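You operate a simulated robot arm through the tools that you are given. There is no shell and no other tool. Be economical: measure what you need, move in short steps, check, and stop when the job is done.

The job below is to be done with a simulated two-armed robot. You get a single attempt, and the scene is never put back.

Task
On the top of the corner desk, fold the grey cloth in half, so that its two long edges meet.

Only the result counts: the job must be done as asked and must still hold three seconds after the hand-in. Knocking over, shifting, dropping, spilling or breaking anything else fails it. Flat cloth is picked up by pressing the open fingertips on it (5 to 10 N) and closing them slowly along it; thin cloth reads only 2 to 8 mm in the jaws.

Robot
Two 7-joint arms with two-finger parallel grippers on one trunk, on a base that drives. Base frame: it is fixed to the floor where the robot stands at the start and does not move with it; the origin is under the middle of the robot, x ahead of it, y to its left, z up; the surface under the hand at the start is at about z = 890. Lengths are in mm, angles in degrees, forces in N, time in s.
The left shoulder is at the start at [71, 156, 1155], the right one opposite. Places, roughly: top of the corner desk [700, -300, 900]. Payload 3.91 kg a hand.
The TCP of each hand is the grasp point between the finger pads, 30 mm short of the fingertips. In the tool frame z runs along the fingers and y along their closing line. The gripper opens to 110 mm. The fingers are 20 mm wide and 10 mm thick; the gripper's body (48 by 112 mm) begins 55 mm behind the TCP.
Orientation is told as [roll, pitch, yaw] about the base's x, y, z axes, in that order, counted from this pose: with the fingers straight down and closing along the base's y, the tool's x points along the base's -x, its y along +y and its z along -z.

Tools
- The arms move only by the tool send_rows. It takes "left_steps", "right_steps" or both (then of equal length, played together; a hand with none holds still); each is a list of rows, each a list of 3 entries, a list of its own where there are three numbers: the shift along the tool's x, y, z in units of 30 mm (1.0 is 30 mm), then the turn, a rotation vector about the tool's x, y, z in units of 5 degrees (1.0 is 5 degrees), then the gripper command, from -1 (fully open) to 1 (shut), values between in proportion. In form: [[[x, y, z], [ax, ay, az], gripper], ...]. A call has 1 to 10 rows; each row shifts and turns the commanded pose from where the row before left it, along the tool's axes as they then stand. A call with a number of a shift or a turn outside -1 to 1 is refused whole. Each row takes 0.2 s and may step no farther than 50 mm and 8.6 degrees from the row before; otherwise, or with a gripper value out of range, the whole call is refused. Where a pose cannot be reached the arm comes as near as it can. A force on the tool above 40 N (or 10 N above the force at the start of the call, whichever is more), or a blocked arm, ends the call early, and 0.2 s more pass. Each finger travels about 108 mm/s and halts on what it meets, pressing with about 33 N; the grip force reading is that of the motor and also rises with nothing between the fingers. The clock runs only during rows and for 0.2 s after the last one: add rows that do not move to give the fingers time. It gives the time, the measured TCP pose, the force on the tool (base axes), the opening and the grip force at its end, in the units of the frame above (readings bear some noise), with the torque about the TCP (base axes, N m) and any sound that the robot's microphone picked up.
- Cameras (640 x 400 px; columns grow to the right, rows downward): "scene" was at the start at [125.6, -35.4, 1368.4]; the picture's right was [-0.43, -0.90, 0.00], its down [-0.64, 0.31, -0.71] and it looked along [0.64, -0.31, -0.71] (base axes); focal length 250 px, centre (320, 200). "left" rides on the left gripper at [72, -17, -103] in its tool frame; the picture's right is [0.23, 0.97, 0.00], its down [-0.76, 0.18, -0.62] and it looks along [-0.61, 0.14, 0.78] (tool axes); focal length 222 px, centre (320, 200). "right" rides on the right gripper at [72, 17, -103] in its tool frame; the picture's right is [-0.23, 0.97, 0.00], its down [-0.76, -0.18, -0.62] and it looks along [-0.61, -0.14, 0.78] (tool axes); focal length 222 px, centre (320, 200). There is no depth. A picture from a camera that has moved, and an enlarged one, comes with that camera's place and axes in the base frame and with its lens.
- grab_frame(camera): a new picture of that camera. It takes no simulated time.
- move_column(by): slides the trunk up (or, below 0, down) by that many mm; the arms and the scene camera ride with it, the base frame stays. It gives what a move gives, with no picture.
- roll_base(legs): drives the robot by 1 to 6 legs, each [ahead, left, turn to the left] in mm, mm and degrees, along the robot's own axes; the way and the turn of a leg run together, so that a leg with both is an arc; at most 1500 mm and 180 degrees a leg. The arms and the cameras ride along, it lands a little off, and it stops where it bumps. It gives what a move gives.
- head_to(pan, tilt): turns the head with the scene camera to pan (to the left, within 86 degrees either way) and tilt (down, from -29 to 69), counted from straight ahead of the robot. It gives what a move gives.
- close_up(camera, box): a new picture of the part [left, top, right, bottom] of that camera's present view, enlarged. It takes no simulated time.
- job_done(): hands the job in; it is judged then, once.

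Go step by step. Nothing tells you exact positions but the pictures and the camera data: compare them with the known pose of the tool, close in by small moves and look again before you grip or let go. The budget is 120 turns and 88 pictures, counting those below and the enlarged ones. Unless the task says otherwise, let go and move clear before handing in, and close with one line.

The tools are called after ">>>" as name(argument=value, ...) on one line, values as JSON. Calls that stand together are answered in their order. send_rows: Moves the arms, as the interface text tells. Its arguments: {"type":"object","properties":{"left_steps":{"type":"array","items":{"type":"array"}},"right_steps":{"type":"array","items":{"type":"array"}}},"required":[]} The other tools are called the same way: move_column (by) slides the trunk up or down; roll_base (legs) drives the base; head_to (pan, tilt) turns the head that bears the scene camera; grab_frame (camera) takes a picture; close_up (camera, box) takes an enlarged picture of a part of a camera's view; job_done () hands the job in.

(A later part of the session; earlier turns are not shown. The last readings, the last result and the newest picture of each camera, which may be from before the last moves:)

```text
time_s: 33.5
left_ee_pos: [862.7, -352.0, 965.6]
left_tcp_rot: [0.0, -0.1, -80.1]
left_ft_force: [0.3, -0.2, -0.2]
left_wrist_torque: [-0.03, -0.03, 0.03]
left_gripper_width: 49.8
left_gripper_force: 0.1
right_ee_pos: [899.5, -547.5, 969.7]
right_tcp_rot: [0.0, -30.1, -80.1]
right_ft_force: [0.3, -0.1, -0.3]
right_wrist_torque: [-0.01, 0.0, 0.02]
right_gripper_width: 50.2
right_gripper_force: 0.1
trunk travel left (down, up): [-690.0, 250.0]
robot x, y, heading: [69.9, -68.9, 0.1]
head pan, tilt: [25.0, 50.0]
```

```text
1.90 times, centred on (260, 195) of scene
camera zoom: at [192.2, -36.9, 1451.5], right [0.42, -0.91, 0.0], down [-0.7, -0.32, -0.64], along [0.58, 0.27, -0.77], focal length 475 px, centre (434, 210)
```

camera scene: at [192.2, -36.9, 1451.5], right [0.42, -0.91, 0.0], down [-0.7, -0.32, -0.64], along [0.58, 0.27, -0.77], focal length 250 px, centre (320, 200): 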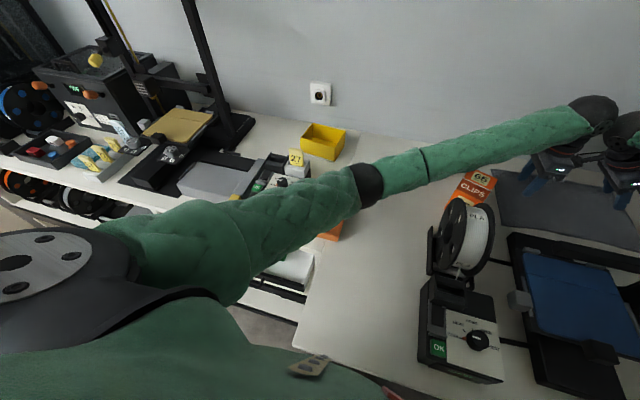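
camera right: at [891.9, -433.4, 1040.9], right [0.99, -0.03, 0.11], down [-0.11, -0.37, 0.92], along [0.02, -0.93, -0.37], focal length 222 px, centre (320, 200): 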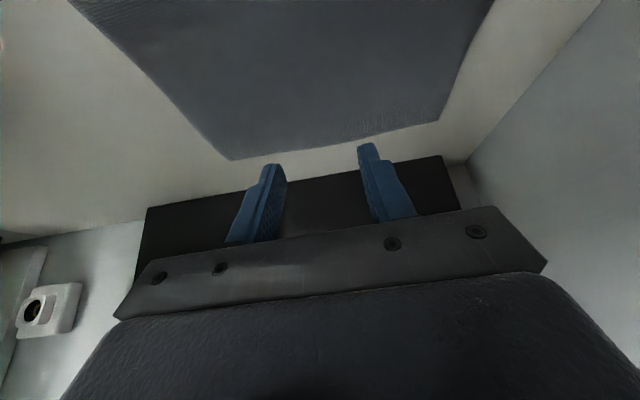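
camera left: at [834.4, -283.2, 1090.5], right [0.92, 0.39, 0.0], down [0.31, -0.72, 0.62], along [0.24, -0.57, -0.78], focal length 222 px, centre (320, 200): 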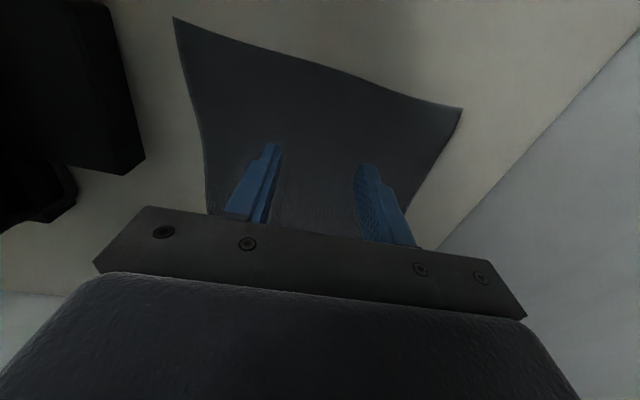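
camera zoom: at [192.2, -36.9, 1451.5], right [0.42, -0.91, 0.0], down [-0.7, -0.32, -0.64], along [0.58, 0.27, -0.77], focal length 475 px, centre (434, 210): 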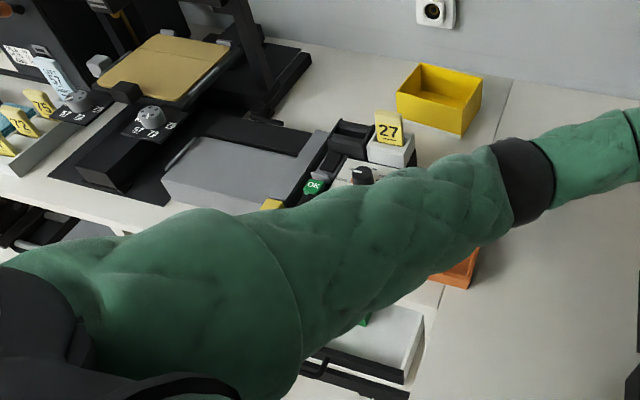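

The box is unmoved; the forearm only rested on its top. Raising the trunk makes the arms come down from above, so I raise it 200 mm and lower the hands again.

>>> move_column(by=200)

>>> send_rows(left_steps=[[[0, 0, 0.9], [0, 0, 0], 0.09], [[0, 0, 0.9], [0, 0, 0], 0.09], [[0, 0, 0.9], [0, 0, 0], 0.09], [[0, 0, 0.9], [0, 0, 0], 0.09], [[0, 0, 0.9], [0, 0, 0], 0.09], [[0, 0, 0], [0, 0, 0], 0.09]], right_steps=[[[0.45, 0, 0.78], [0, 0, 0], 0.09], [[0.45, 0, 0.78], [0, 0, 0], 0.09], [[0.45, 0, 0.78], [0, 0, 0], 0.09], [[0.45, 0, 0.78], [0, 0, 0], 0.09], [[0.45, 0, 0.78], [0, 0, 0], 0.09], [[0, 0, 0], [0, 0, 0], 0.09]])

>>> head_to(pan=-10, tilt=50)

>>> grab_frame(camera="scene")

```text
time_s: 35.6
left_ee_pos: [861.1, -351.6, 1165.9]
left_tcp_rot: [0.1, -0.1, -80.1]
left_ft_force: [0.3, 0.8, 0.1]
left_wrist_torque: [-0.03, 0.03, 0.0]
left_gripper_width: 50.2
left_gripper_force: 0.1
right_ee_pos: [900.4, -547.8, 1169.2]
right_tcp_rot: [0.0, -30.1, -80.1]
right_ft_force: [-0.4, 0.7, -0.1]
right_wrist_torque: [0.01, -0.02, -0.03]
right_gripper_width: 50.2
right_gripper_force: 0.2
trunk travel left (down, up): [-890.0, 50.0]
robot x, y, heading: [69.9, -70.3, 0.1]
head pan, tilt: [25.0, 50.0]
```

```text
time_s: 37.0
left_ee_pos: [862.7, -349.5, 1029.8]
left_tcp_rot: [0.0, -0.1, -80.1]
left_ft_force: [-0.6, 0.3, -0.4]
left_wrist_torque: [0.01, -0.02, 0.01]
left_gripper_width: 50.2
left_gripper_force: 0.0
right_ee_pos: [885.7, -554.9, 1051.9]
right_tcp_rot: [0.0, -30.0, -80.2]
right_ft_force: [0.2, 0.1, 0.2]
right_wrist_torque: [-0.01, -0.01, 0.02]
right_gripper_width: 49.9
right_gripper_force: 0.0
right hand out of reach, approached as far as the arm can: row 4, 5
trunk travel left (down, up): [-890.0, 50.0]
robot x, y, heading: [68.5, -67.0, -0.2]
head pan, tilt: [25.0, 50.0]
```

```text
time_s: 38.0
left_ee_pos: [863.0, -350.0, 1030.5]
left_tcp_rot: [0.0, 0.1, -80.1]
left_ft_force: [0.7, -0.4, -0.8]
left_wrist_torque: [0.01, 0.01, -0.02]
left_gripper_width: 49.8
left_gripper_force: 0.0
right_ee_pos: [886.2, -555.2, 1050.9]
right_tcp_rot: [0.0, -29.9, -80.1]
right_ft_force: [0.3, 0.0, 0.2]
right_wrist_torque: [0.02, -0.02, 0.0]
right_gripper_width: 50.1
right_gripper_force: 0.0
trunk travel left (down, up): [-890.0, 50.0]
robot x, y, heading: [67.1, -70.4, -0.2]
head pan, tilt: [-10.0, 50.0]
```

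```text
56 pictures are left
camera scene: at [197.9, -82.5, 1651.6], right [-0.17, -0.98, 0.0], down [-0.75, 0.13, -0.64], along [0.63, -0.11, -0.77], focal length 250 px, centre (320, 200)
```

scene: 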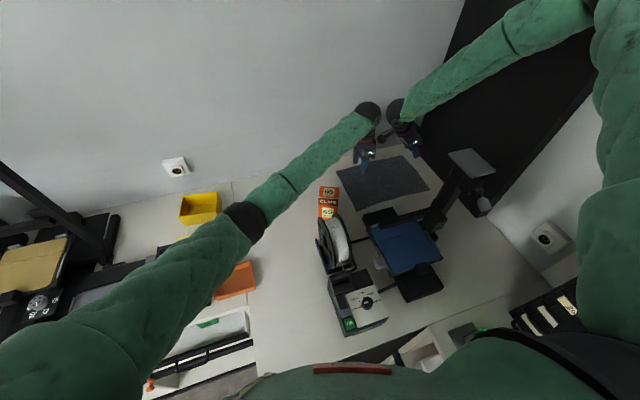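

The right arm hits its limit with the trunk that high, so I'll settle in between: lower the trunk 90 mm after raising hands slightly.

>>> send_rows(left_steps=[[[0, 0, -0.6], [0, 0, 0], 0.09], [[0, 0, 0], [0, 0, 0], 0.09]], right_steps=[[[0, 0, 0], [0, 1, 0], 0.09], [[0, 0, 0], [0, 1, 0], 0.09]])

>>> move_column(by=-90)

>>> grab_frame(camera="scene")

```text
time_s: 38.6
left_ee_pos: [861.6, -349.4, 1048.9]
left_tcp_rot: [0.0, 0.2, -80.1]
left_ft_force: [-0.5, 0.2, -0.3]
left_wrist_torque: [0.04, -0.01, -0.02]
left_gripper_width: 50.2
left_gripper_force: 0.1
right_ee_pos: [885.4, -554.8, 1051.2]
right_tcp_rot: [0.0, -19.9, -80.0]
right_ft_force: [0.4, 0.0, -0.3]
right_wrist_torque: [-0.03, 0.01, 0.03]
right_gripper_width: 49.8
right_gripper_force: 0.1
trunk travel left (down, up): [-890.0, 50.0]
robot x, y, heading: [69.3, -69.9, -0.1]
head pan, tilt: [-10.0, 50.0]
```

```text
time_s: 39.9
left_ee_pos: [861.1, -349.9, 957.6]
left_tcp_rot: [-0.1, 0.0, -80.1]
left_ft_force: [0.6, -0.6, 0.1]
left_wrist_torque: [0.0, 0.0, 0.0]
left_gripper_width: 50.0
left_gripper_force: 0.1
right_ee_pos: [885.8, -555.0, 960.8]
right_tcp_rot: [0.0, -20.1, -80.1]
right_ft_force: [-0.8, -0.4, 0.0]
right_wrist_torque: [0.01, -0.03, -0.04]
right_gripper_width: 50.1
right_gripper_force: 0.0
trunk travel left (down, up): [-800.0, 140.0]
robot x, y, heading: [69.2, -69.9, 0.1]
head pan, tilt: [-10.0, 50.0]
```

```text
55 pictures are left
camera scene: at [197.7, -82.4, 1561.7], right [-0.18, -0.98, 0.0], down [-0.75, 0.13, -0.64], along [0.63, -0.11, -0.77], focal length 250 px, centre (320, 200)
```

scene: 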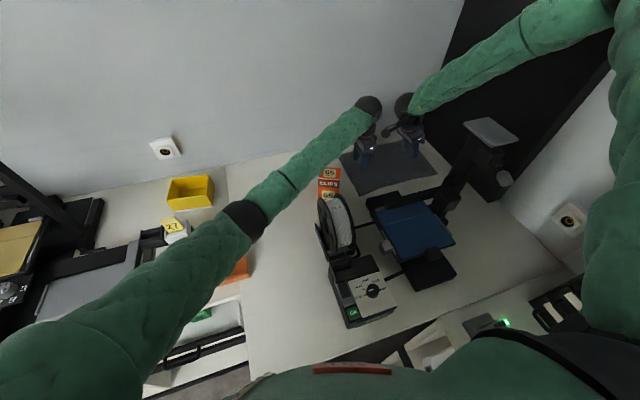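

Good posture on both arms. I move the right hand 12 mm out to the midline and lower both to just above contact.

>>> send_rows(left_steps=[[[0, 0, 0.4], [0, 0, 0], 0.09], [[0, 0, 0.4], [0, 0, 0], 0.09], [[0, 0, 0], [0, 0, 0], 0.09]], right_steps=[[[0.137, 0.2, 0.376], [0, 0, 0], 0.09], [[0.137, 0.2, 0.376], [0, 0, 0], 0.09], [[0, 0, 0], [0, 0, 0], 0.09]])

>>> close_up(camera="scene", box=[290, 80, 490, 230])

```text
time_s: 40.7
left_ee_pos: [861.1, -349.5, 933.2]
left_tcp_rot: [0.0, 0.1, -80.1]
left_ft_force: [-0.2, -0.2, -0.2]
left_wrist_torque: [0.01, 0.0, 0.01]
left_gripper_width: 50.0
left_gripper_force: 0.0
right_ee_pos: [890.6, -555.4, 946.5]
right_tcp_rot: [0.1, -20.0, -80.1]
right_ft_force: [0.8, -0.6, -0.3]
right_wrist_torque: [-0.04, -0.02, 0.01]
right_gripper_width: 50.1
right_gripper_force: 0.0
right hand out of reach, approached as far as the arm can: row 2
trunk travel left (down, up): [-800.0, 140.0]
robot x, y, heading: [66.9, -67.8, -0.1]
head pan, tilt: [-10.0, 50.0]
```

```text
2.67 times, centred on (390, 155) of scene
camera zoom: at [197.9, -82.8, 1561.6], right [-0.18, -0.98, 0.0], down [-0.75, 0.13, -0.64], along [0.63, -0.11, -0.77], focal length 666 px, centre (133, 320)
```

zoom: 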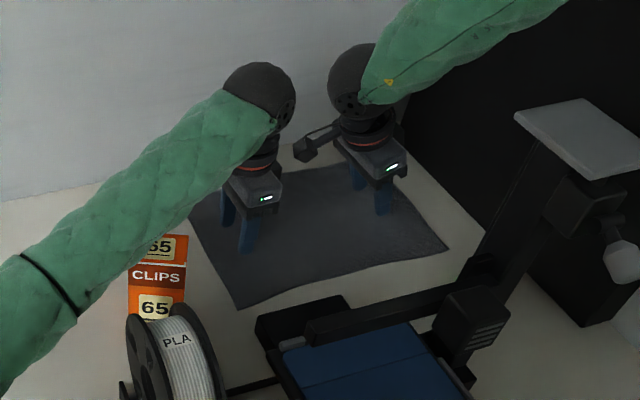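

The right arm is just short, so I'll lift both hands, drop the trunk 40 mm, and come down again.

>>> send_rows(left_steps=[[[0, 0, -0.67], [0, 0, 0], 0.09], [[0, 0, -0.67], [0, 0, 0], 0.09], [[0, 0, 0], [0, 0, 0], 0.09]], right_steps=[[[-0.2, 0, -0.5], [0, 0, 0], 0.09], [[-0.2, 0, -0.5], [0, 0, 0], 0.09], [[0, 0, 0], [0, 0, 0], 0.09]])

>>> move_column(by=-40)

>>> close_up(camera="scene", box=[230, 80, 490, 250])

```text
time_s: 41.5
left_ee_pos: [861.8, -348.4, 973.8]
left_tcp_rot: [0.0, 0.0, -80.0]
left_ft_force: [0.0, -0.9, -0.1]
left_wrist_torque: [0.04, 0.01, 0.0]
left_gripper_width: 50.0
left_gripper_force: 0.0
right_ee_pos: [892.3, -556.5, 977.1]
right_tcp_rot: [0.0, -20.0, -80.0]
right_ft_force: [0.0, -1.1, -1.1]
right_wrist_torque: [-0.01, 0.02, -0.05]
right_gripper_width: 50.2
right_gripper_force: 0.1
trunk travel left (down, up): [-800.0, 140.0]
robot x, y, heading: [70.7, -66.8, -0.2]
head pan, tilt: [-10.0, 50.0]
```

```text
time_s: 42.3
left_ee_pos: [859.9, -347.9, 935.0]
left_tcp_rot: [-0.1, 0.0, -80.1]
left_ft_force: [-0.7, -0.5, 0.6]
left_wrist_torque: [0.02, -0.01, -0.02]
left_gripper_width: 50.2
left_gripper_force: 0.1
right_ee_pos: [889.1, -556.5, 938.1]
right_tcp_rot: [0.1, -20.0, -80.1]
right_ft_force: [-0.3, 1.1, 0.0]
right_wrist_torque: [0.02, 0.0, 0.05]
right_gripper_width: 50.0
right_gripper_force: 0.0
trunk travel left (down, up): [-760.0, 180.0]
robot x, y, heading: [70.2, -68.7, -0.2]
head pan, tilt: [-10.0, 50.0]
```

```text
2.35 times, centred on (360, 165) of scene
camera zoom: at [196.8, -82.1, 1521.8], right [-0.18, -0.98, 0.0], down [-0.75, 0.13, -0.64], along [0.63, -0.11, -0.77], focal length 587 px, centre (226, 282)
```

zoom: 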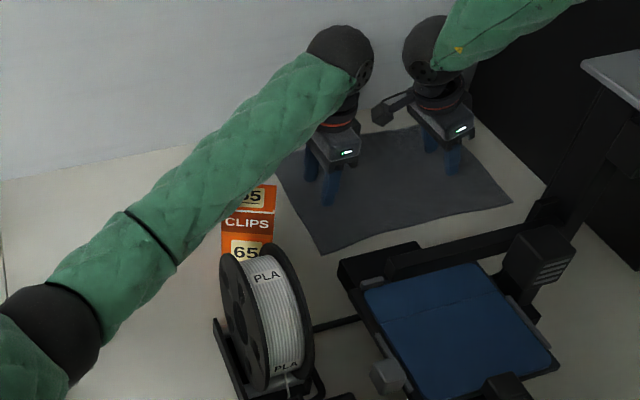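

Both hands are level near 935. I finish the right hand's offset and lower gently to contact.

>>> send_rows(left_steps=[[[0, 0.03, 0.1], [0, 0, 0], 0.09], [[0, 0, 0.1], [0, 0, 0], 0.09], [[0, 0, 0.1], [0, 0, 0], 0.09], [[0, 0, 0], [0, 0, 0], 0.09]], right_steps=[[[0.034, 0.15, 0.094], [0, 0, 0], 0.09], [[0.034, 0.15, 0.094], [0, 0, 0], 0.09], [[0.05, 0, 0.14], [0, 0, 0], 0.09], [[0, 0, 0], [0, 0, 0], 0.09]])

```text
time_s: 43.3
left_ee_pos: [859.1, -346.2, 931.2]
left_tcp_rot: [0.4, -0.4, -80.1]
left_ft_force: [0.0, -0.2, -1.1]
left_wrist_torque: [0.02, 0.0, 0.01]
left_gripper_width: 50.2
left_gripper_force: 0.1
right_ee_pos: [896.8, -553.5, 932.2]
right_tcp_rot: [0.2, -20.1, -80.1]
right_ft_force: [-0.1, 0.6, 0.2]
right_wrist_torque: [-0.01, 0.03, 0.0]
right_gripper_width: 50.1
right_gripper_force: 0.1
trunk travel left (down, up): [-760.0, 180.0]
robot x, y, heading: [66.9, -68.2, 0.0]
head pan, tilt: [-10.0, 50.0]
```

The left forearm is again close to the clips box at this trunk height. I'll pinch one after the other: left lifts away, right presses and pinches first.

>>> send_rows(left_steps=[[[0, 0, -1], [0, 0, 0], 0.09], [[0, 0, -1], [0, 0, 0], 0.09], [[0, 0, 0], [0, 0, 0], 0.09]], right_steps=[[[0, 0, 0], [0, 0, 0], 0.09], [[0, 0, 0], [0, 0, 0], 0.09], [[0.034, 0, 0.094], [0, 0, 0], 0.09]])

```text
time_s: 44.1
left_ee_pos: [861.6, -349.8, 984.3]
left_tcp_rot: [-0.1, 0.1, -80.1]
left_ft_force: [0.0, 0.2, -0.9]
left_wrist_torque: [0.03, 0.0, -0.02]
left_gripper_width: 49.9
left_gripper_force: 0.1
right_ee_pos: [901.1, -555.0, 922.0]
right_tcp_rot: [0.0, -20.0, -80.2]
right_ft_force: [-2.3, 0.4, 6.7]
right_wrist_torque: [0.0, 0.07, 0.03]
right_gripper_width: 50.0
right_gripper_force: 0.0
trunk travel left (down, up): [-760.0, 180.0]
robot x, y, heading: [73.0, -70.4, -0.3]
head pan, tilt: [-10.0, 50.0]
```

The right hand presses with about 7 N at the midline. One check picture before closing.

>>> grab_frame(camera="left")

```text
52 pictures are left
camera left: at [831.8, -280.4, 1089.8], right [0.92, 0.39, 0.0], down [0.31, -0.72, 0.62], along [0.24, -0.57, -0.78], focal length 222 px, centre (320, 200)
```

left: 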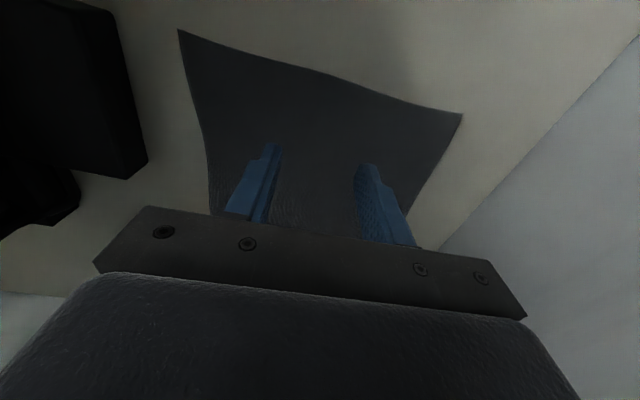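

Cloth is in place. Closing the right fingers slowly.

>>> send_rows(right_steps=[[[0, 0, 0], [0, 0, 0], 0.2], [[0, 0, 0], [0, 0, 0], 0.3], [[0, 0, 0], [0, 0, 0], 0.4], [[0, 0, 0], [0, 0, 0], 0.5], [[0, 0, 0], [0, 0, 0], 0.6], [[0, 0, 0], [0, 0, 0], 0.7], [[0, 0, 0], [0, 0, 0], 0.8], [[0, 0, 0], [0, 0, 0], 0.9], [[0, 0, 0], [0, 0, 0], 1], [[0, 0, 0], [0, 0, 0], 1]])

>>> grab_frame(camera="right")

>>> grab_frame(camera="left")

```text
time_s: 46.3
left_ee_pos: [860.3, -349.4, 984.8]
left_tcp_rot: [0.0, 0.0, -80.1]
left_ft_force: [0.2, -0.2, -0.9]
left_wrist_torque: [0.03, 0.02, -0.03]
left_gripper_width: 50.2
left_gripper_force: 0.0
right_ee_pos: [899.4, -556.6, 924.2]
right_tcp_rot: [0.0, -20.0, -80.1]
right_ft_force: [-0.2, -0.6, -0.2]
right_wrist_torque: [-0.01, 0.01, -0.01]
right_gripper_width: 2.0
right_gripper_force: 33.0
trunk travel left (down, up): [-760.0, 180.0]
robot x, y, heading: [67.2, -69.3, -0.2]
head pan, tilt: [-10.0, 50.0]
```

```text
51 pictures are left
camera right: at [897.4, -450.7, 996.4], right [1.0, -0.04, 0.08], down [-0.09, -0.53, 0.85], along [0.0, -0.85, -0.53], focal length 222 px, centre (320, 200)
```

right: 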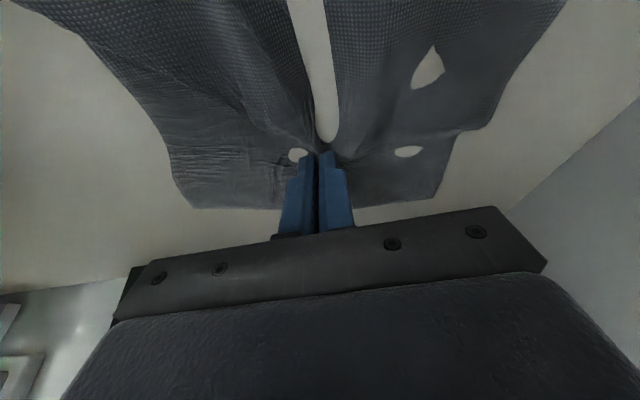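

```text
50 pictures are left
camera left: at [831.0, -280.2, 1091.1], right [0.92, 0.39, 0.0], down [0.31, -0.72, 0.62], along [0.24, -0.57, -0.78], focal length 222 px, centre (320, 200)
```

left: 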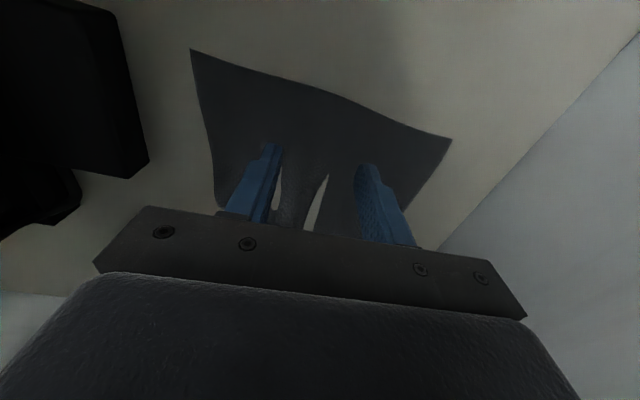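

Right reads 2 mm, which suggests a thin cloth pinch. I raise the trunk 40 mm, which lifts that pinch slightly, and look.

>>> move_column(by=40)

>>> grab_frame(camera="left")

>>> grab_frame(camera="right")

```text
time_s: 47.1
left_ee_pos: [861.9, -350.5, 1024.7]
left_tcp_rot: [-0.1, -0.1, -80.0]
left_ft_force: [0.3, 0.3, 0.5]
left_wrist_torque: [-0.01, 0.02, -0.02]
left_gripper_width: 50.4
left_gripper_force: 0.0
right_ee_pos: [899.2, -555.6, 961.4]
right_tcp_rot: [0.0, -19.9, -80.1]
right_ft_force: [0.0, -0.6, 0.3]
right_wrist_torque: [0.01, 0.02, 0.01]
right_gripper_width: 1.8
right_gripper_force: 32.8
trunk travel left (down, up): [-800.0, 140.0]
robot x, y, heading: [68.9, -69.2, -0.4]
head pan, tilt: [-10.0, 50.0]
```

```text
49 pictures are left
camera left: at [831.7, -280.5, 1130.3], right [0.92, 0.39, 0.0], down [0.31, -0.72, 0.62], along [0.24, -0.57, -0.78], focal length 222 px, centre (320, 200)
```

left: 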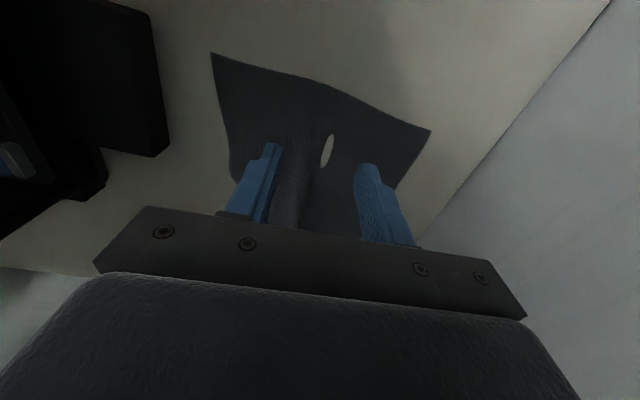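

```text
48 pictures are left
camera right: at [898.0, -451.0, 1035.5], right [1.0, -0.04, 0.08], down [-0.09, -0.53, 0.85], along [0.0, -0.85, -0.53], focal length 222 px, centre (320, 200)
```

right: 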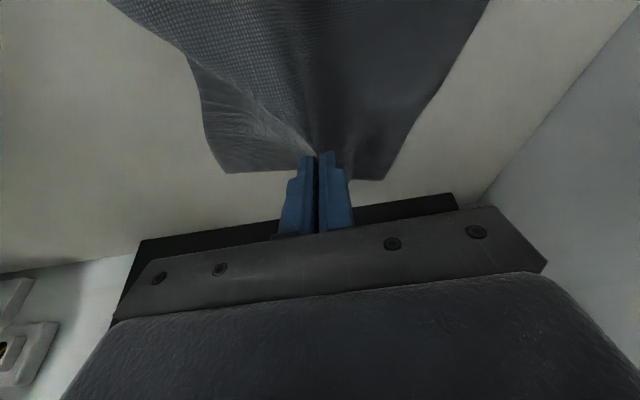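

The right holds the cloth. The left end's midpoint is now at about (863,-327), so I aim the left pinch at (868,-360) and lower.

>>> send_rows(left_steps=[[[-0.35, 0.16, 0.8], [0, 0, 0], 0.09], [[0, 0, 0.8], [0, 0, 0], 0.09], [[0, 0, 0.8], [0, 0, 0], 0.09], [[0, 0, 0.6], [0, 0, 0], 0.09], [[0, 0, 0], [0, 0, 0], 0.09]])

>>> grab_frame(camera="left")

>>> close_up(camera="scene", box=[270, 80, 490, 230])

```text
time_s: 48.3
left_ee_pos: [867.9, -358.5, 935.7]
left_tcp_rot: [0.0, -0.1, -80.1]
left_ft_force: [-0.8, 0.7, 0.0]
left_wrist_torque: [-0.03, -0.01, 0.03]
left_gripper_width: 50.0
left_gripper_force: 0.0
right_ee_pos: [899.7, -556.1, 962.4]
right_tcp_rot: [-0.1, -20.0, -80.1]
right_ft_force: [0.6, -0.1, -0.7]
right_wrist_torque: [0.06, 0.02, -0.02]
right_gripper_width: 2.0
right_gripper_force: 32.9
trunk travel left (down, up): [-800.0, 140.0]
robot x, y, heading: [69.1, -70.0, -0.2]
head pan, tilt: [-10.0, 50.0]
```

```text
47 pictures are left
camera left: at [838.2, -289.4, 1041.1], right [0.92, 0.39, 0.0], down [0.31, -0.72, 0.62], along [0.24, -0.57, -0.78], focal length 222 px, centre (320, 200)
```

left: 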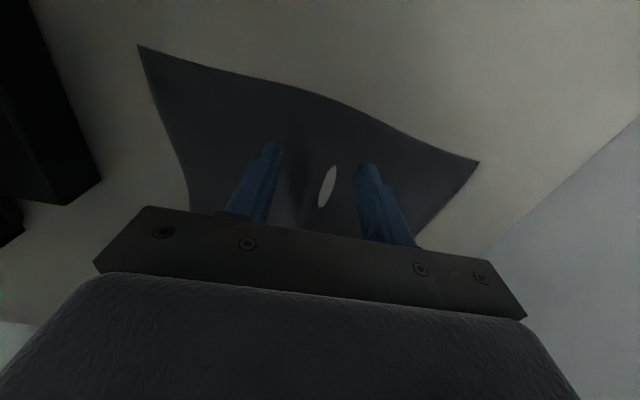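

```text
2.67 times, centred on (380, 155) of scene
camera zoom: at [197.9, -82.5, 1561.6], right [-0.18, -0.98, 0.0], down [-0.75, 0.13, -0.64], along [0.63, -0.11, -0.77], focal length 666 px, centre (160, 320)
```

zoom: 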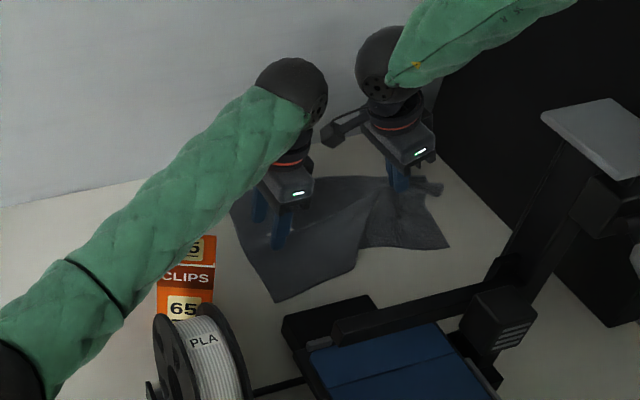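

The fingers straddle the midline well. Lowering onto the cloth.

>>> send_rows(left_steps=[[[0, 0.04, 0.15], [0, 0, 0], 0.09], [[0, 0, 0.15], [0, 0, 0], 0.09], [[0, 0, 0.13], [0, 0, 0], 0.09], [[0, 0, 0], [0, 0, 0], 0.09]])

```text
time_s: 49.3
left_ee_pos: [868.2, -357.9, 921.8]
left_tcp_rot: [0.0, 0.0, -80.2]
left_ft_force: [-0.4, 0.2, 0.0]
left_wrist_torque: [0.03, 0.0, 0.01]
left_gripper_width: 50.2
left_gripper_force: 0.1
right_ee_pos: [898.4, -556.1, 963.3]
right_tcp_rot: [0.0, -20.1, -80.2]
right_ft_force: [0.8, -0.5, 0.8]
right_wrist_torque: [0.03, 0.0, -0.03]
right_gripper_width: 2.3
right_gripper_force: 32.9
trunk travel left (down, up): [-800.0, 140.0]
robot x, y, heading: [68.5, -68.7, -0.2]
head pan, tilt: [-10.0, 50.0]
```

>>> send_rows(left_steps=[[[0, 0, 0.08], [0, 0, 0], 0.09], [[0, 0, 0.05], [0, 0, 0], 0.09], [[0, 0, 0], [0, 0, 0], 0.09]])

```text
time_s: 50.1
left_ee_pos: [867.9, -358.7, 921.8]
left_tcp_rot: [0.2, 0.0, -80.1]
left_ft_force: [4.5, 0.3, 20.4]
left_wrist_torque: [0.12, 0.11, 0.02]
left_gripper_width: 49.3
left_gripper_force: 0.2
right_ee_pos: [897.8, -554.1, 964.2]
right_tcp_rot: [0.0, -20.1, -80.1]
right_ft_force: [0.0, 0.6, -0.4]
right_wrist_torque: [0.01, 0.05, -0.02]
right_gripper_width: 1.8
right_gripper_force: 32.7
trunk travel left (down, up): [-800.0, 140.0]
robot x, y, heading: [63.9, -66.7, -0.4]
head pan, tilt: [-10.0, 50.0]
```

20 N is too much; I back off 2 mm.

>>> send_rows(left_steps=[[[0, 0, -0.06], [0, 0, 0], 0.09], [[0, 0, 0], [0, 0, 0], 0.09]])

```text
time_s: 50.7
left_ee_pos: [867.3, -359.3, 921.3]
left_tcp_rot: [0.0, 0.0, -80.1]
left_ft_force: [2.3, -0.1, 13.0]
left_wrist_torque: [0.07, -0.04, -0.05]
left_gripper_width: 49.8
left_gripper_force: 0.1
right_ee_pos: [897.5, -554.8, 964.8]
right_tcp_rot: [0.0, -20.1, -80.1]
right_ft_force: [0.5, -0.6, -0.2]
right_wrist_torque: [0.01, 0.0, 0.0]
right_gripper_width: 2.0
right_gripper_force: 33.2
trunk travel left (down, up): [-800.0, 140.0]
robot x, y, heading: [68.4, -68.2, -0.2]
head pan, tilt: [-10.0, 50.0]
```

Now back off a further millimetre and close the left fingers slowly.

>>> send_rows(left_steps=[[[0, 0, -0.04], [0, 0, 0], 0.09], [[0, 0, 0], [0, 0, 0], 0.2], [[0, 0, 0], [0, 0, 0], 0.32], [[0, 0, 0], [0, 0, 0], 0.44], [[0, 0, 0], [0, 0, 0], 0.56], [[0, 0, 0], [0, 0, 0], 0.68], [[0, 0, 0], [0, 0, 0], 0.8], [[0, 0, 0], [0, 0, 0], 0.92], [[0, 0, 0], [0, 0, 0], 1], [[0, 0, 0], [0, 0, 0], 1]])

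>>> grab_frame(camera="left")

>>> close_up(camera="scene", box=[270, 80, 490, 230])

```text
time_s: 52.9
left_ee_pos: [867.1, -359.6, 921.5]
left_tcp_rot: [0.0, 0.0, -80.2]
left_ft_force: [0.6, -0.1, 0.1]
left_wrist_torque: [-0.01, 0.0, 0.01]
left_gripper_width: 2.2
left_gripper_force: 33.6
right_ee_pos: [899.1, -555.8, 964.2]
right_tcp_rot: [0.0, -20.0, -80.2]
right_ft_force: [0.7, -0.6, -0.3]
right_wrist_torque: [0.03, 0.0, -0.02]
right_gripper_width: 2.1
right_gripper_force: 32.4
trunk travel left (down, up): [-800.0, 140.0]
robot x, y, heading: [69.1, -69.4, 0.1]
head pan, tilt: [-10.0, 50.0]
```

```text
45 pictures are left
camera left: at [838.6, -289.2, 1027.4], right [0.92, 0.39, 0.0], down [0.31, -0.72, 0.62], along [0.24, -0.57, -0.78], focal length 222 px, centre (320, 200)
```

left: 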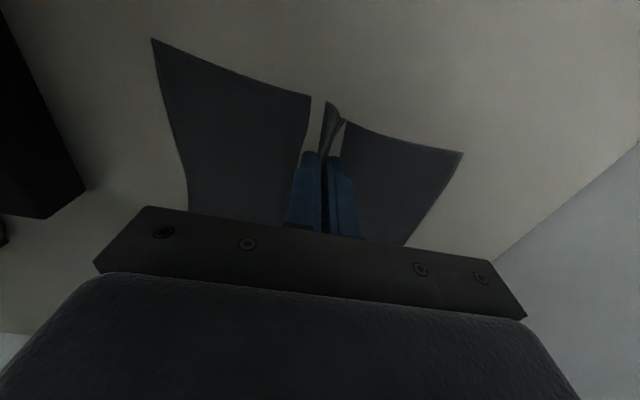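

```text
2.67 times, centred on (380, 155) of scene
camera zoom: at [197.7, -82.6, 1561.6], right [-0.18, -0.98, 0.0], down [-0.75, 0.13, -0.64], along [0.63, -0.11, -0.77], focal length 666 px, centre (160, 320)
```

zoom: 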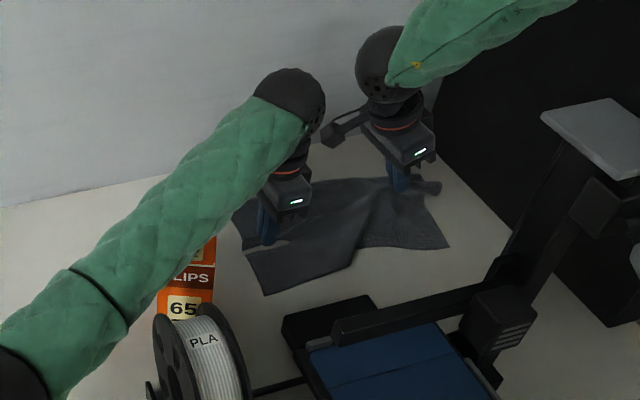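

Both ends are pinched symmetrically. I now raise the left to the right's height and lift both together.

>>> send_rows(left_steps=[[[0, 0, -0.7], [0, 0, 0], 1], [[0, 0, -0.7], [0, 0, 0], 1], [[0, 0, -0.8], [0, 0, 0], 1], [[0, 0, -0.8], [0, 0, 0], 1], [[0, 0, -0.8], [0, 0, 0], 1], [[0, 0, -0.8], [0, 0, 0], 1], [[0, 0, 0], [0, 0, 0], 1]], right_steps=[[[0, 0, 0], [0, 0, 0], 1], [[0, 0, 0], [0, 0, 0], 1], [[-0.274, 0, -0.752], [0, 0, 0], 1], [[-0.274, 0, -0.752], [0, 0, 0], 1], [[-0.274, 0, -0.752], [0, 0, 0], 1], [[-0.274, 0, -0.752], [0, 0, 0], 1], [[0, 0, 0], [0, 0, 0], 1]])

>>> grab_frame(camera="left")

>>> close_up(camera="scene", box=[270, 60, 490, 210])

```text
time_s: 54.5
left_ee_pos: [868.9, -359.1, 1058.3]
left_tcp_rot: [-0.1, 0.0, -80.1]
left_ft_force: [0.4, -0.3, 0.8]
left_wrist_torque: [-0.03, 0.01, 0.03]
left_gripper_width: 2.0
left_gripper_force: 33.1
right_ee_pos: [900.7, -556.2, 1058.0]
right_tcp_rot: [-0.1, -20.1, -80.1]
right_ft_force: [0.9, 0.3, 0.5]
right_wrist_torque: [-0.01, -0.04, -0.03]
right_gripper_width: 2.0
right_gripper_force: 32.6
trunk travel left (down, up): [-800.0, 140.0]
robot x, y, heading: [69.9, -69.5, -0.1]
head pan, tilt: [-10.0, 50.0]
```

```text
43 pictures are left
camera left: at [839.5, -289.6, 1164.9], right [0.92, 0.39, 0.0], down [0.31, -0.72, 0.62], along [0.24, -0.57, -0.78], focal length 222 px, centre (320, 200)
```

left: 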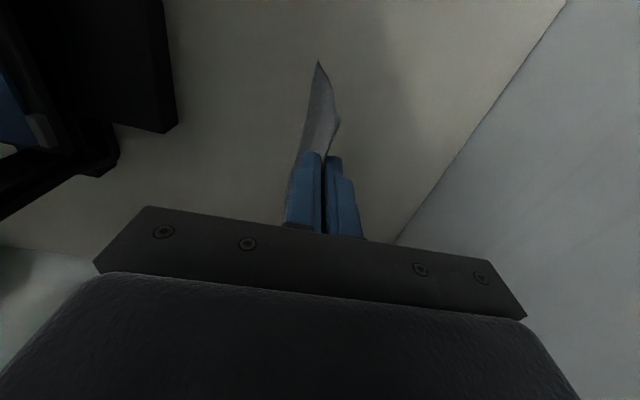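

```text
2.67 times, centred on (380, 135) of scene
camera zoom: at [198.9, -83.0, 1561.4], right [-0.18, -0.98, 0.0], down [-0.76, 0.13, -0.64], along [0.63, -0.11, -0.77], focal length 666 px, centre (160, 373)
```

zoom: 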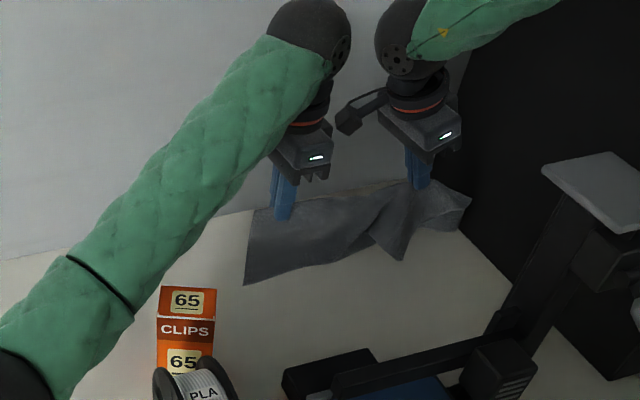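

It hangs nicely folded over its midline. I spread the hands about 20 mm to take out the sag.

>>> send_rows(left_steps=[[[0.25, 0, 0], [0, 0, 0], 1], [[0.25, 0, 0], [0, 0, 0], 1], [[0.2, 0, 0], [0, 0, 0], 1], [[0, 0, 0], [0, 0, 0], 1], [[0, 0, 0], [0, 0, 0], 1]])

>>> close_up(camera="scene", box=[320, 90, 460, 190])

>>> grab_frame(camera="right")

```text
time_s: 55.7
left_ee_pos: [864.8, -338.4, 1059.7]
left_tcp_rot: [-0.1, -0.1, -80.0]
left_ft_force: [3.5, -18.0, -1.4]
left_wrist_torque: [-0.46, -0.09, 0.01]
left_gripper_width: 2.2
left_gripper_force: 33.1
right_ee_pos: [900.3, -554.8, 1059.7]
right_tcp_rot: [0.0, -19.9, -79.9]
right_ft_force: [-3.4, 19.2, 0.7]
right_wrist_torque: [0.61, 0.05, 0.05]
right_gripper_width: 2.2
right_gripper_force: 32.8
trunk travel left (down, up): [-800.0, 140.0]
robot x, y, heading: [74.7, -67.9, -0.2]
head pan, tilt: [-10.0, 50.0]
```

```text
4.00 times, centred on (390, 140) of scene
camera zoom: at [198.1, -82.8, 1561.5], right [-0.18, -0.98, 0.0], down [-0.75, 0.13, -0.64], along [0.63, -0.11, -0.77], focal length 998 px, centre (40, 440)
```

zoom: 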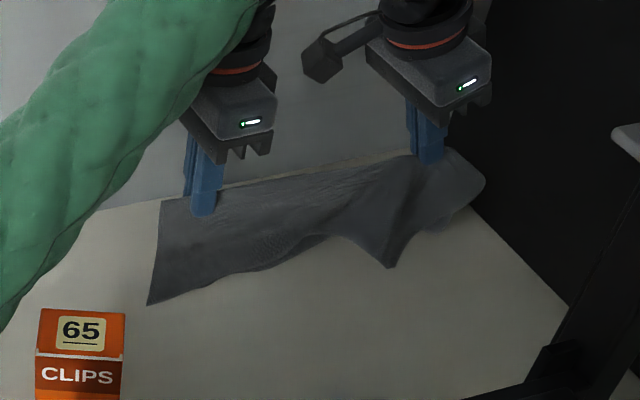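

```text
40 pictures are left
camera right: at [897.9, -450.6, 1132.5], right [1.0, -0.04, 0.08], down [-0.09, -0.53, 0.85], along [0.01, -0.85, -0.53], focal length 222 px, centre (320, 200)
```

right: 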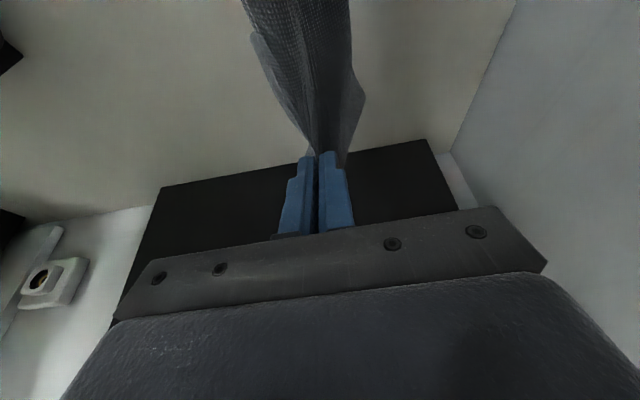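

The crest is taut (18 N – a bit much, I'll relax it). To lay the cloth toward the robot with clear forearms I raise the trunk 60 mm first, then lower until the edges nearly touch.

>>> send_rows(left_steps=[[[-0.12, 0, 0], [0, 0, 0], 1], [[0, 0, 0], [0, 0, 0], 1]])

>>> move_column(by=60)

>>> send_rows(left_steps=[[[0, -0.5, 0.8], [0, 0, 0], 1], [[0, -0.5, 0.8], [0, 0, 0], 1], [[0, 0, 0.8], [0, 0, 0], 1], [[0, 0, 0.5], [0, 0, 0], 1], [[0, 0, 0], [0, 0, 0], 1]], right_steps=[[[0.274, -0.5, 0.752], [0, 0, 0], 1], [[0.274, -0.5, 0.752], [0, 0, 0], 1], [[0.274, 0, 0.752], [0, 0, 0], 1], [[0.171, 0, 0.47], [0, 0, 0], 1], [[0, 0, 0], [0, 0, 0], 1]])

>>> grab_frame(camera="scene")

```text
time_s: 56.3
left_ee_pos: [865.6, -342.4, 1060.7]
left_tcp_rot: [0.1, 0.0, -80.0]
left_ft_force: [3.1, -12.5, -0.9]
left_wrist_torque: [-0.3, -0.07, 0.01]
left_gripper_width: 2.2
left_gripper_force: 32.8
right_ee_pos: [899.6, -556.4, 1059.2]
right_tcp_rot: [0.0, -20.0, -80.1]
right_ft_force: [-2.5, 12.5, 0.2]
right_wrist_torque: [0.45, 0.04, 0.01]
right_gripper_width: 2.0
right_gripper_force: 33.2
trunk travel left (down, up): [-800.0, 140.0]
robot x, y, heading: [67.4, -67.2, -0.2]
head pan, tilt: [-10.0, 50.0]
```

```text
time_s: 57.3
left_ee_pos: [864.7, -342.4, 1120.6]
left_tcp_rot: [0.0, 0.0, -80.0]
left_ft_force: [2.6, -11.9, -1.1]
left_wrist_torque: [-0.27, -0.05, -0.03]
left_gripper_width: 2.3
left_gripper_force: 33.3
right_ee_pos: [899.8, -556.2, 1119.3]
right_tcp_rot: [0.0, -20.1, -80.2]
right_ft_force: [-2.4, 12.1, 0.9]
right_wrist_torque: [0.41, 0.07, -0.02]
right_gripper_width: 2.0
right_gripper_force: 32.7
trunk travel left (down, up): [-860.0, 80.0]
robot x, y, heading: [68.6, -65.8, 0.1]
head pan, tilt: [-10.0, 50.0]
```

```text
time_s: 58.5
left_ee_pos: [834.3, -347.1, 1034.0]
left_tcp_rot: [0.0, -0.1, -80.0]
left_ft_force: [2.4, -12.7, -0.3]
left_wrist_torque: [-0.28, -0.06, 0.01]
left_gripper_width: 2.4
left_gripper_force: 33.8
right_ee_pos: [870.1, -561.3, 1032.7]
right_tcp_rot: [0.0, -20.0, -80.1]
right_ft_force: [-2.6, 13.2, 0.2]
right_wrist_torque: [0.43, 0.08, 0.04]
right_gripper_width: 2.1
right_gripper_force: 33.4
trunk travel left (down, up): [-860.0, 80.0]
robot x, y, heading: [68.8, -66.1, -0.1]
head pan, tilt: [-10.0, 50.0]
```

```text
39 pictures are left
camera scene: at [197.2, -82.4, 1621.7], right [-0.18, -0.98, 0.0], down [-0.75, 0.13, -0.64], along [0.63, -0.11, -0.77], focal length 250 px, centre (320, 200)
```

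scene: 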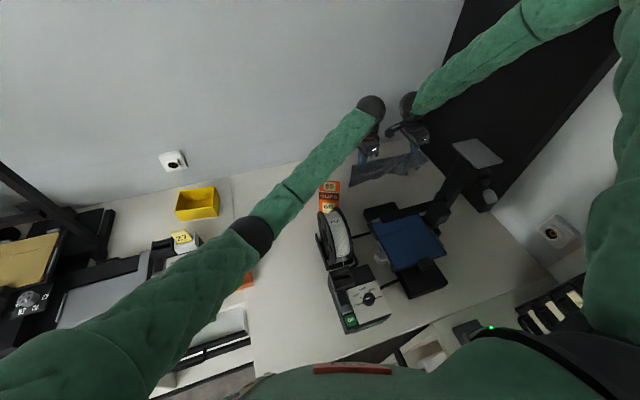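

I move back 30 mm toward the wall at this height so that laying toward the robot ends clear of the printer, then lower to touch.

>>> send_rows(left_steps=[[[-0.08, 0.5, 0], [0, 0, 0], 1], [[0, 0.5, 0], [0, 0, 0], 1], [[0, 0, 0.3], [0, 0, 0], 1], [[0, 0, 0], [0, 0, 0], 1]], right_steps=[[[0, 0.5, 0], [0, 0, 0], 1], [[0, 0.5, 0], [0, 0, 0], 1], [[0.103, 0, 0.282], [0, 0, 0], 1], [[0, 0, 0], [0, 0, 0], 1]])

>>> close_up(camera="scene", box=[320, 90, 460, 220])

>>> grab_frame(camera="left")

```text
time_s: 59.5
left_ee_pos: [865.6, -342.8, 1024.6]
left_tcp_rot: [0.0, 0.0, -80.1]
left_ft_force: [1.1, -6.9, -0.8]
left_wrist_torque: [-0.16, -0.01, 0.01]
left_gripper_width: 2.4
left_gripper_force: 33.1
right_ee_pos: [899.8, -555.6, 1023.0]
right_tcp_rot: [0.0, -20.0, -80.1]
right_ft_force: [-1.3, 7.5, 0.1]
right_wrist_torque: [0.24, 0.06, 0.0]
right_gripper_width: 1.8
right_gripper_force: 33.1
trunk travel left (down, up): [-860.0, 80.0]
robot x, y, heading: [66.8, -71.7, -0.1]
head pan, tilt: [-10.0, 50.0]
```

```text
3.08 times, centred on (390, 155) of scene
camera zoom: at [198.1, -82.6, 1621.6], right [-0.18, -0.98, 0.0], down [-0.75, 0.13, -0.64], along [0.63, -0.11, -0.77], focal length 768 px, centre (105, 338)
```

zoom: 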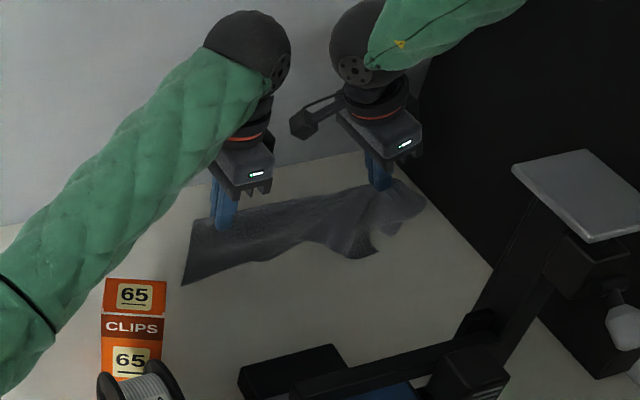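

```text
37 pictures are left
camera left: at [835.5, -274.9, 1129.9], right [0.92, 0.39, 0.0], down [0.31, -0.72, 0.62], along [0.24, -0.57, -0.78], focal length 222 px, centre (320, 200)
```

left: 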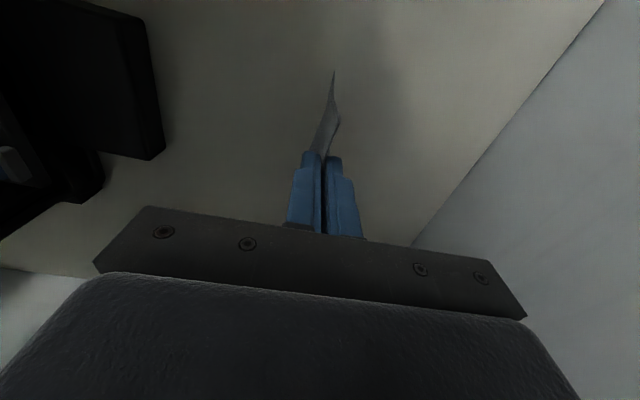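

Both edges hang together as one line. Now I lay it down in an arc toward the robot, first half.

>>> send_rows(left_steps=[[[0, -0.333, 0.133], [0, 0, 0], 1], [[0, -0.333, 0.133], [0, 0, 0], 1], [[0, -0.333, 0.15], [0, 0, 0], 1], [[0, -0.333, 0.15], [0, 0, 0], 1], [[0, -0.3, 0.233], [0, 0, 0], 1], [[0, -0.3, 0.233], [0, 0, 0], 1], [[0, -0.233, 0.316], [0, 0, 0], 1], [[0, -0.233, 0.316], [0, 0, 0], 1]], right_steps=[[[0.045, -0.333, 0.125], [0, 0, 0], 1], [[0.045, -0.333, 0.125], [0, 0, 0], 1], [[0.051, -0.333, 0.141], [0, 0, 0], 1], [[0.051, -0.333, 0.141], [0, 0, 0], 1], [[0.08, -0.3, 0.219], [0, 0, 0], 1], [[0.08, -0.3, 0.219], [0, 0, 0], 1], [[0.108, -0.233, 0.297], [0, 0, 0], 1], [[0.108, -0.233, 0.297], [0, 0, 0], 1]])

>>> close_up(camera="scene", box=[300, 90, 460, 220])

>>> grab_frame(camera="left")

```text
time_s: 61.3
left_ee_pos: [794.4, -356.6, 974.1]
left_tcp_rot: [-0.1, 0.0, -80.1]
left_ft_force: [0.6, -7.8, 0.1]
left_wrist_torque: [-0.2, -0.01, 0.01]
left_gripper_width: 2.2
left_gripper_force: 32.7
right_ee_pos: [828.8, -569.3, 974.6]
right_tcp_rot: [0.0, -20.0, -80.1]
right_ft_force: [-1.2, 7.7, 0.4]
right_wrist_torque: [0.28, 0.04, 0.04]
right_gripper_width: 1.9
right_gripper_force: 33.0
trunk travel left (down, up): [-860.0, 80.0]
robot x, y, heading: [68.9, -66.2, -0.1]
head pan, tilt: [-10.0, 50.0]
```

```text
3.08 times, centred on (380, 155) of scene
camera zoom: at [198.1, -82.8, 1621.6], right [-0.18, -0.98, 0.0], down [-0.75, 0.13, -0.64], along [0.63, -0.11, -0.77], focal length 768 px, centre (135, 338)
```

zoom: 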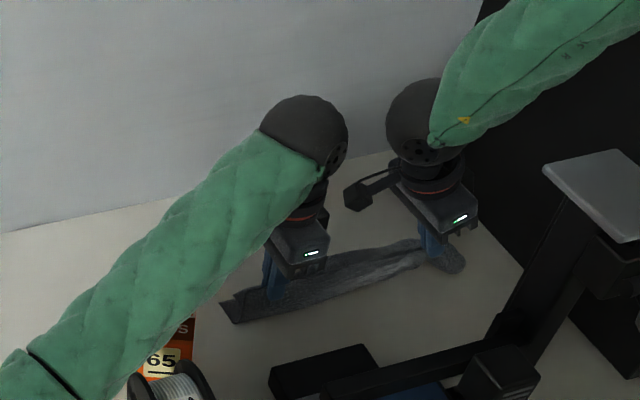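

```text
35 pictures are left
camera left: at [764.8, -287.4, 1079.5], right [0.92, 0.39, 0.0], down [0.31, -0.72, 0.62], along [0.24, -0.57, -0.78], focal length 222 px, centre (320, 200)
```

left: 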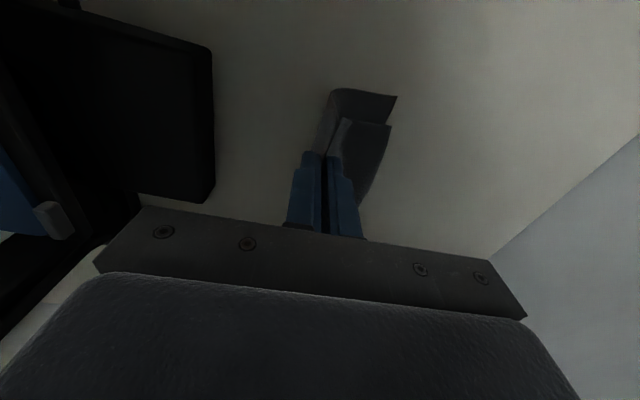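

Both layers trail the same way. I continue down to the desk.

>>> send_rows(left_steps=[[[0, -0.2, 0.25], [0, 0, 0], 1], [[0, -0.2, 0.25], [0, 0, 0], 1], [[0, -0.15, 0.25], [0, 0, 0], 1], [[0, -0.1, 0.25], [0, 0, 0], 1], [[0, -0.05, 0.25], [0, 0, 0], 1], [[0, 0, 0.25], [0, 0, 0], 1], [[0, 0, 0], [0, 0, 0], 1]], right_steps=[[[0.086, -0.2, 0.235], [0, 0, 0], 1], [[0.086, -0.2, 0.235], [0, 0, 0], 1], [[0.086, -0.15, 0.235], [0, 0, 0], 1], [[0.086, -0.1, 0.235], [0, 0, 0], 1], [[0.086, -0.05, 0.235], [0, 0, 0], 1], [[0.086, 0, 0.235], [0, 0, 0], 1], [[0, 0, 0], [0, 0, 0], 1]])

>>> close_up(camera="scene", box=[300, 90, 460, 220])

>>> grab_frame(camera="left")

>>> grab_frame(camera="right")

```text
time_s: 63.1
left_ee_pos: [802.6, -355.0, 959.6]
left_tcp_rot: [2.1, -1.4, -78.9]
left_ft_force: [-0.1, -9.3, -1.6]
left_wrist_torque: [-0.09, 0.03, -0.07]
left_gripper_width: 2.3
left_gripper_force: 33.1
right_ee_pos: [807.8, -567.9, 939.8]
right_tcp_rot: [0.2, -19.9, -79.4]
right_ft_force: [-0.2, 9.8, 1.3]
right_wrist_torque: [0.35, -0.01, 0.0]
right_gripper_width: 1.9
right_gripper_force: 33.3
right hand out of reach, approached as far as the arm can: row 4, 5, 6
trunk travel left (down, up): [-860.0, 80.0]
robot x, y, heading: [70.9, -69.2, 0.5]
head pan, tilt: [-10.0, 50.0]
stopped in row 7 (left hand): the arm was blocked; the commanded pose is now the measured one
```

```text
3.08 times, centred on (380, 155) of scene
camera zoom: at [200.0, -82.3, 1618.8], right [-0.17, -0.99, 0.0], down [-0.76, 0.13, -0.64], along [0.63, -0.11, -0.77], focal length 768 px, centre (135, 338)
```

zoom: 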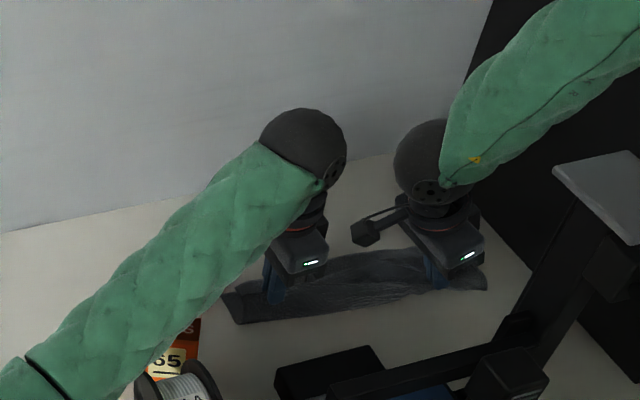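

```text
33 pictures are left
camera left: at [767.0, -282.9, 1062.8], right [0.91, 0.41, 0.03], down [0.29, -0.7, 0.65], along [0.29, -0.58, -0.76], focal length 222 px, centre (320, 200)
```

left: 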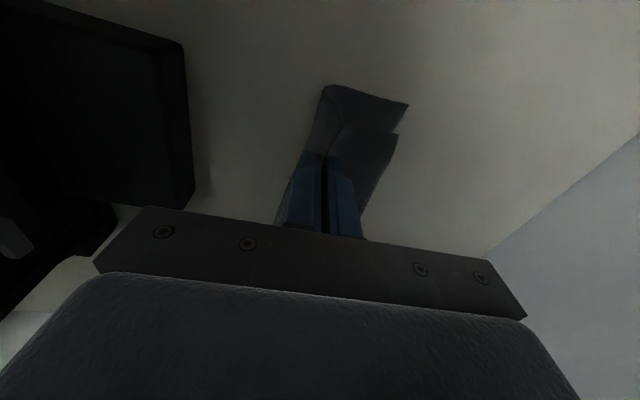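

```text
32 pictures are left
camera right: at [804.5, -463.2, 1013.8], right [1.0, -0.03, 0.08], down [-0.08, -0.53, 0.84], along [0.01, -0.85, -0.53], focal length 222 px, centre (320, 200)
```

right: 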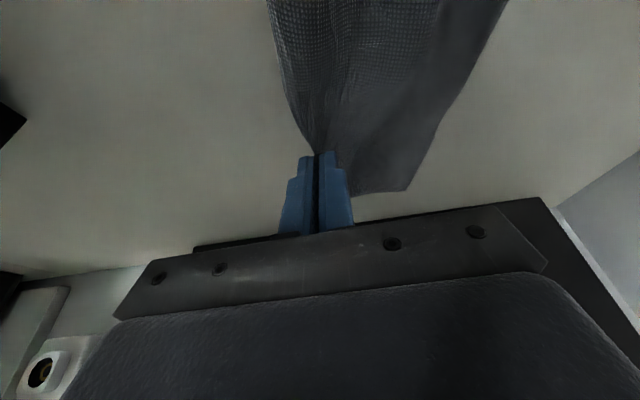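

The left forearm touched something again, so I lift the left a little at once and relax the tension before letting go on the right.

>>> send_rows(left_steps=[[[-0.1, 0, -0.3], [0, 0, 0], 1], [[-0.1, 0, -0.3], [0, 0, 0], 1], [[0, 0, 0], [0, 0, 0], 1]])

>>> close_up(camera="scene", box=[240, 100, 440, 300])

```text
time_s: 63.9
left_ee_pos: [795.1, -360.8, 969.7]
left_tcp_rot: [1.5, -1.0, -79.4]
left_ft_force: [0.0, -3.6, -0.6]
left_wrist_torque: [-0.01, -0.03, 0.0]
left_gripper_width: 2.3
left_gripper_force: 32.7
right_ee_pos: [806.3, -570.5, 941.2]
right_tcp_rot: [0.0, -19.9, -79.7]
right_ft_force: [0.6, 2.4, 1.3]
right_wrist_torque: [0.09, 0.01, -0.01]
right_gripper_width: 2.0
right_gripper_force: 32.8
trunk travel left (down, up): [-860.0, 80.0]
robot x, y, heading: [73.0, -72.2, 0.4]
head pan, tilt: [-10.0, 50.0]
```

```text
2.00 times, centred on (340, 200) of scene
camera zoom: at [200.3, -82.0, 1620.6], right [-0.17, -0.99, 0.0], down [-0.76, 0.13, -0.64], along [0.63, -0.11, -0.77], focal length 499 px, centre (280, 200)
```

zoom: 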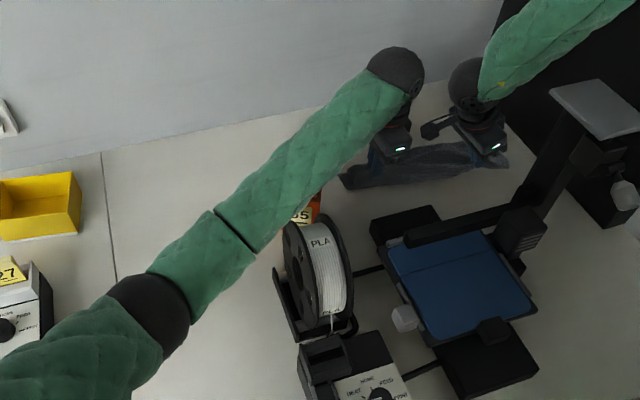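

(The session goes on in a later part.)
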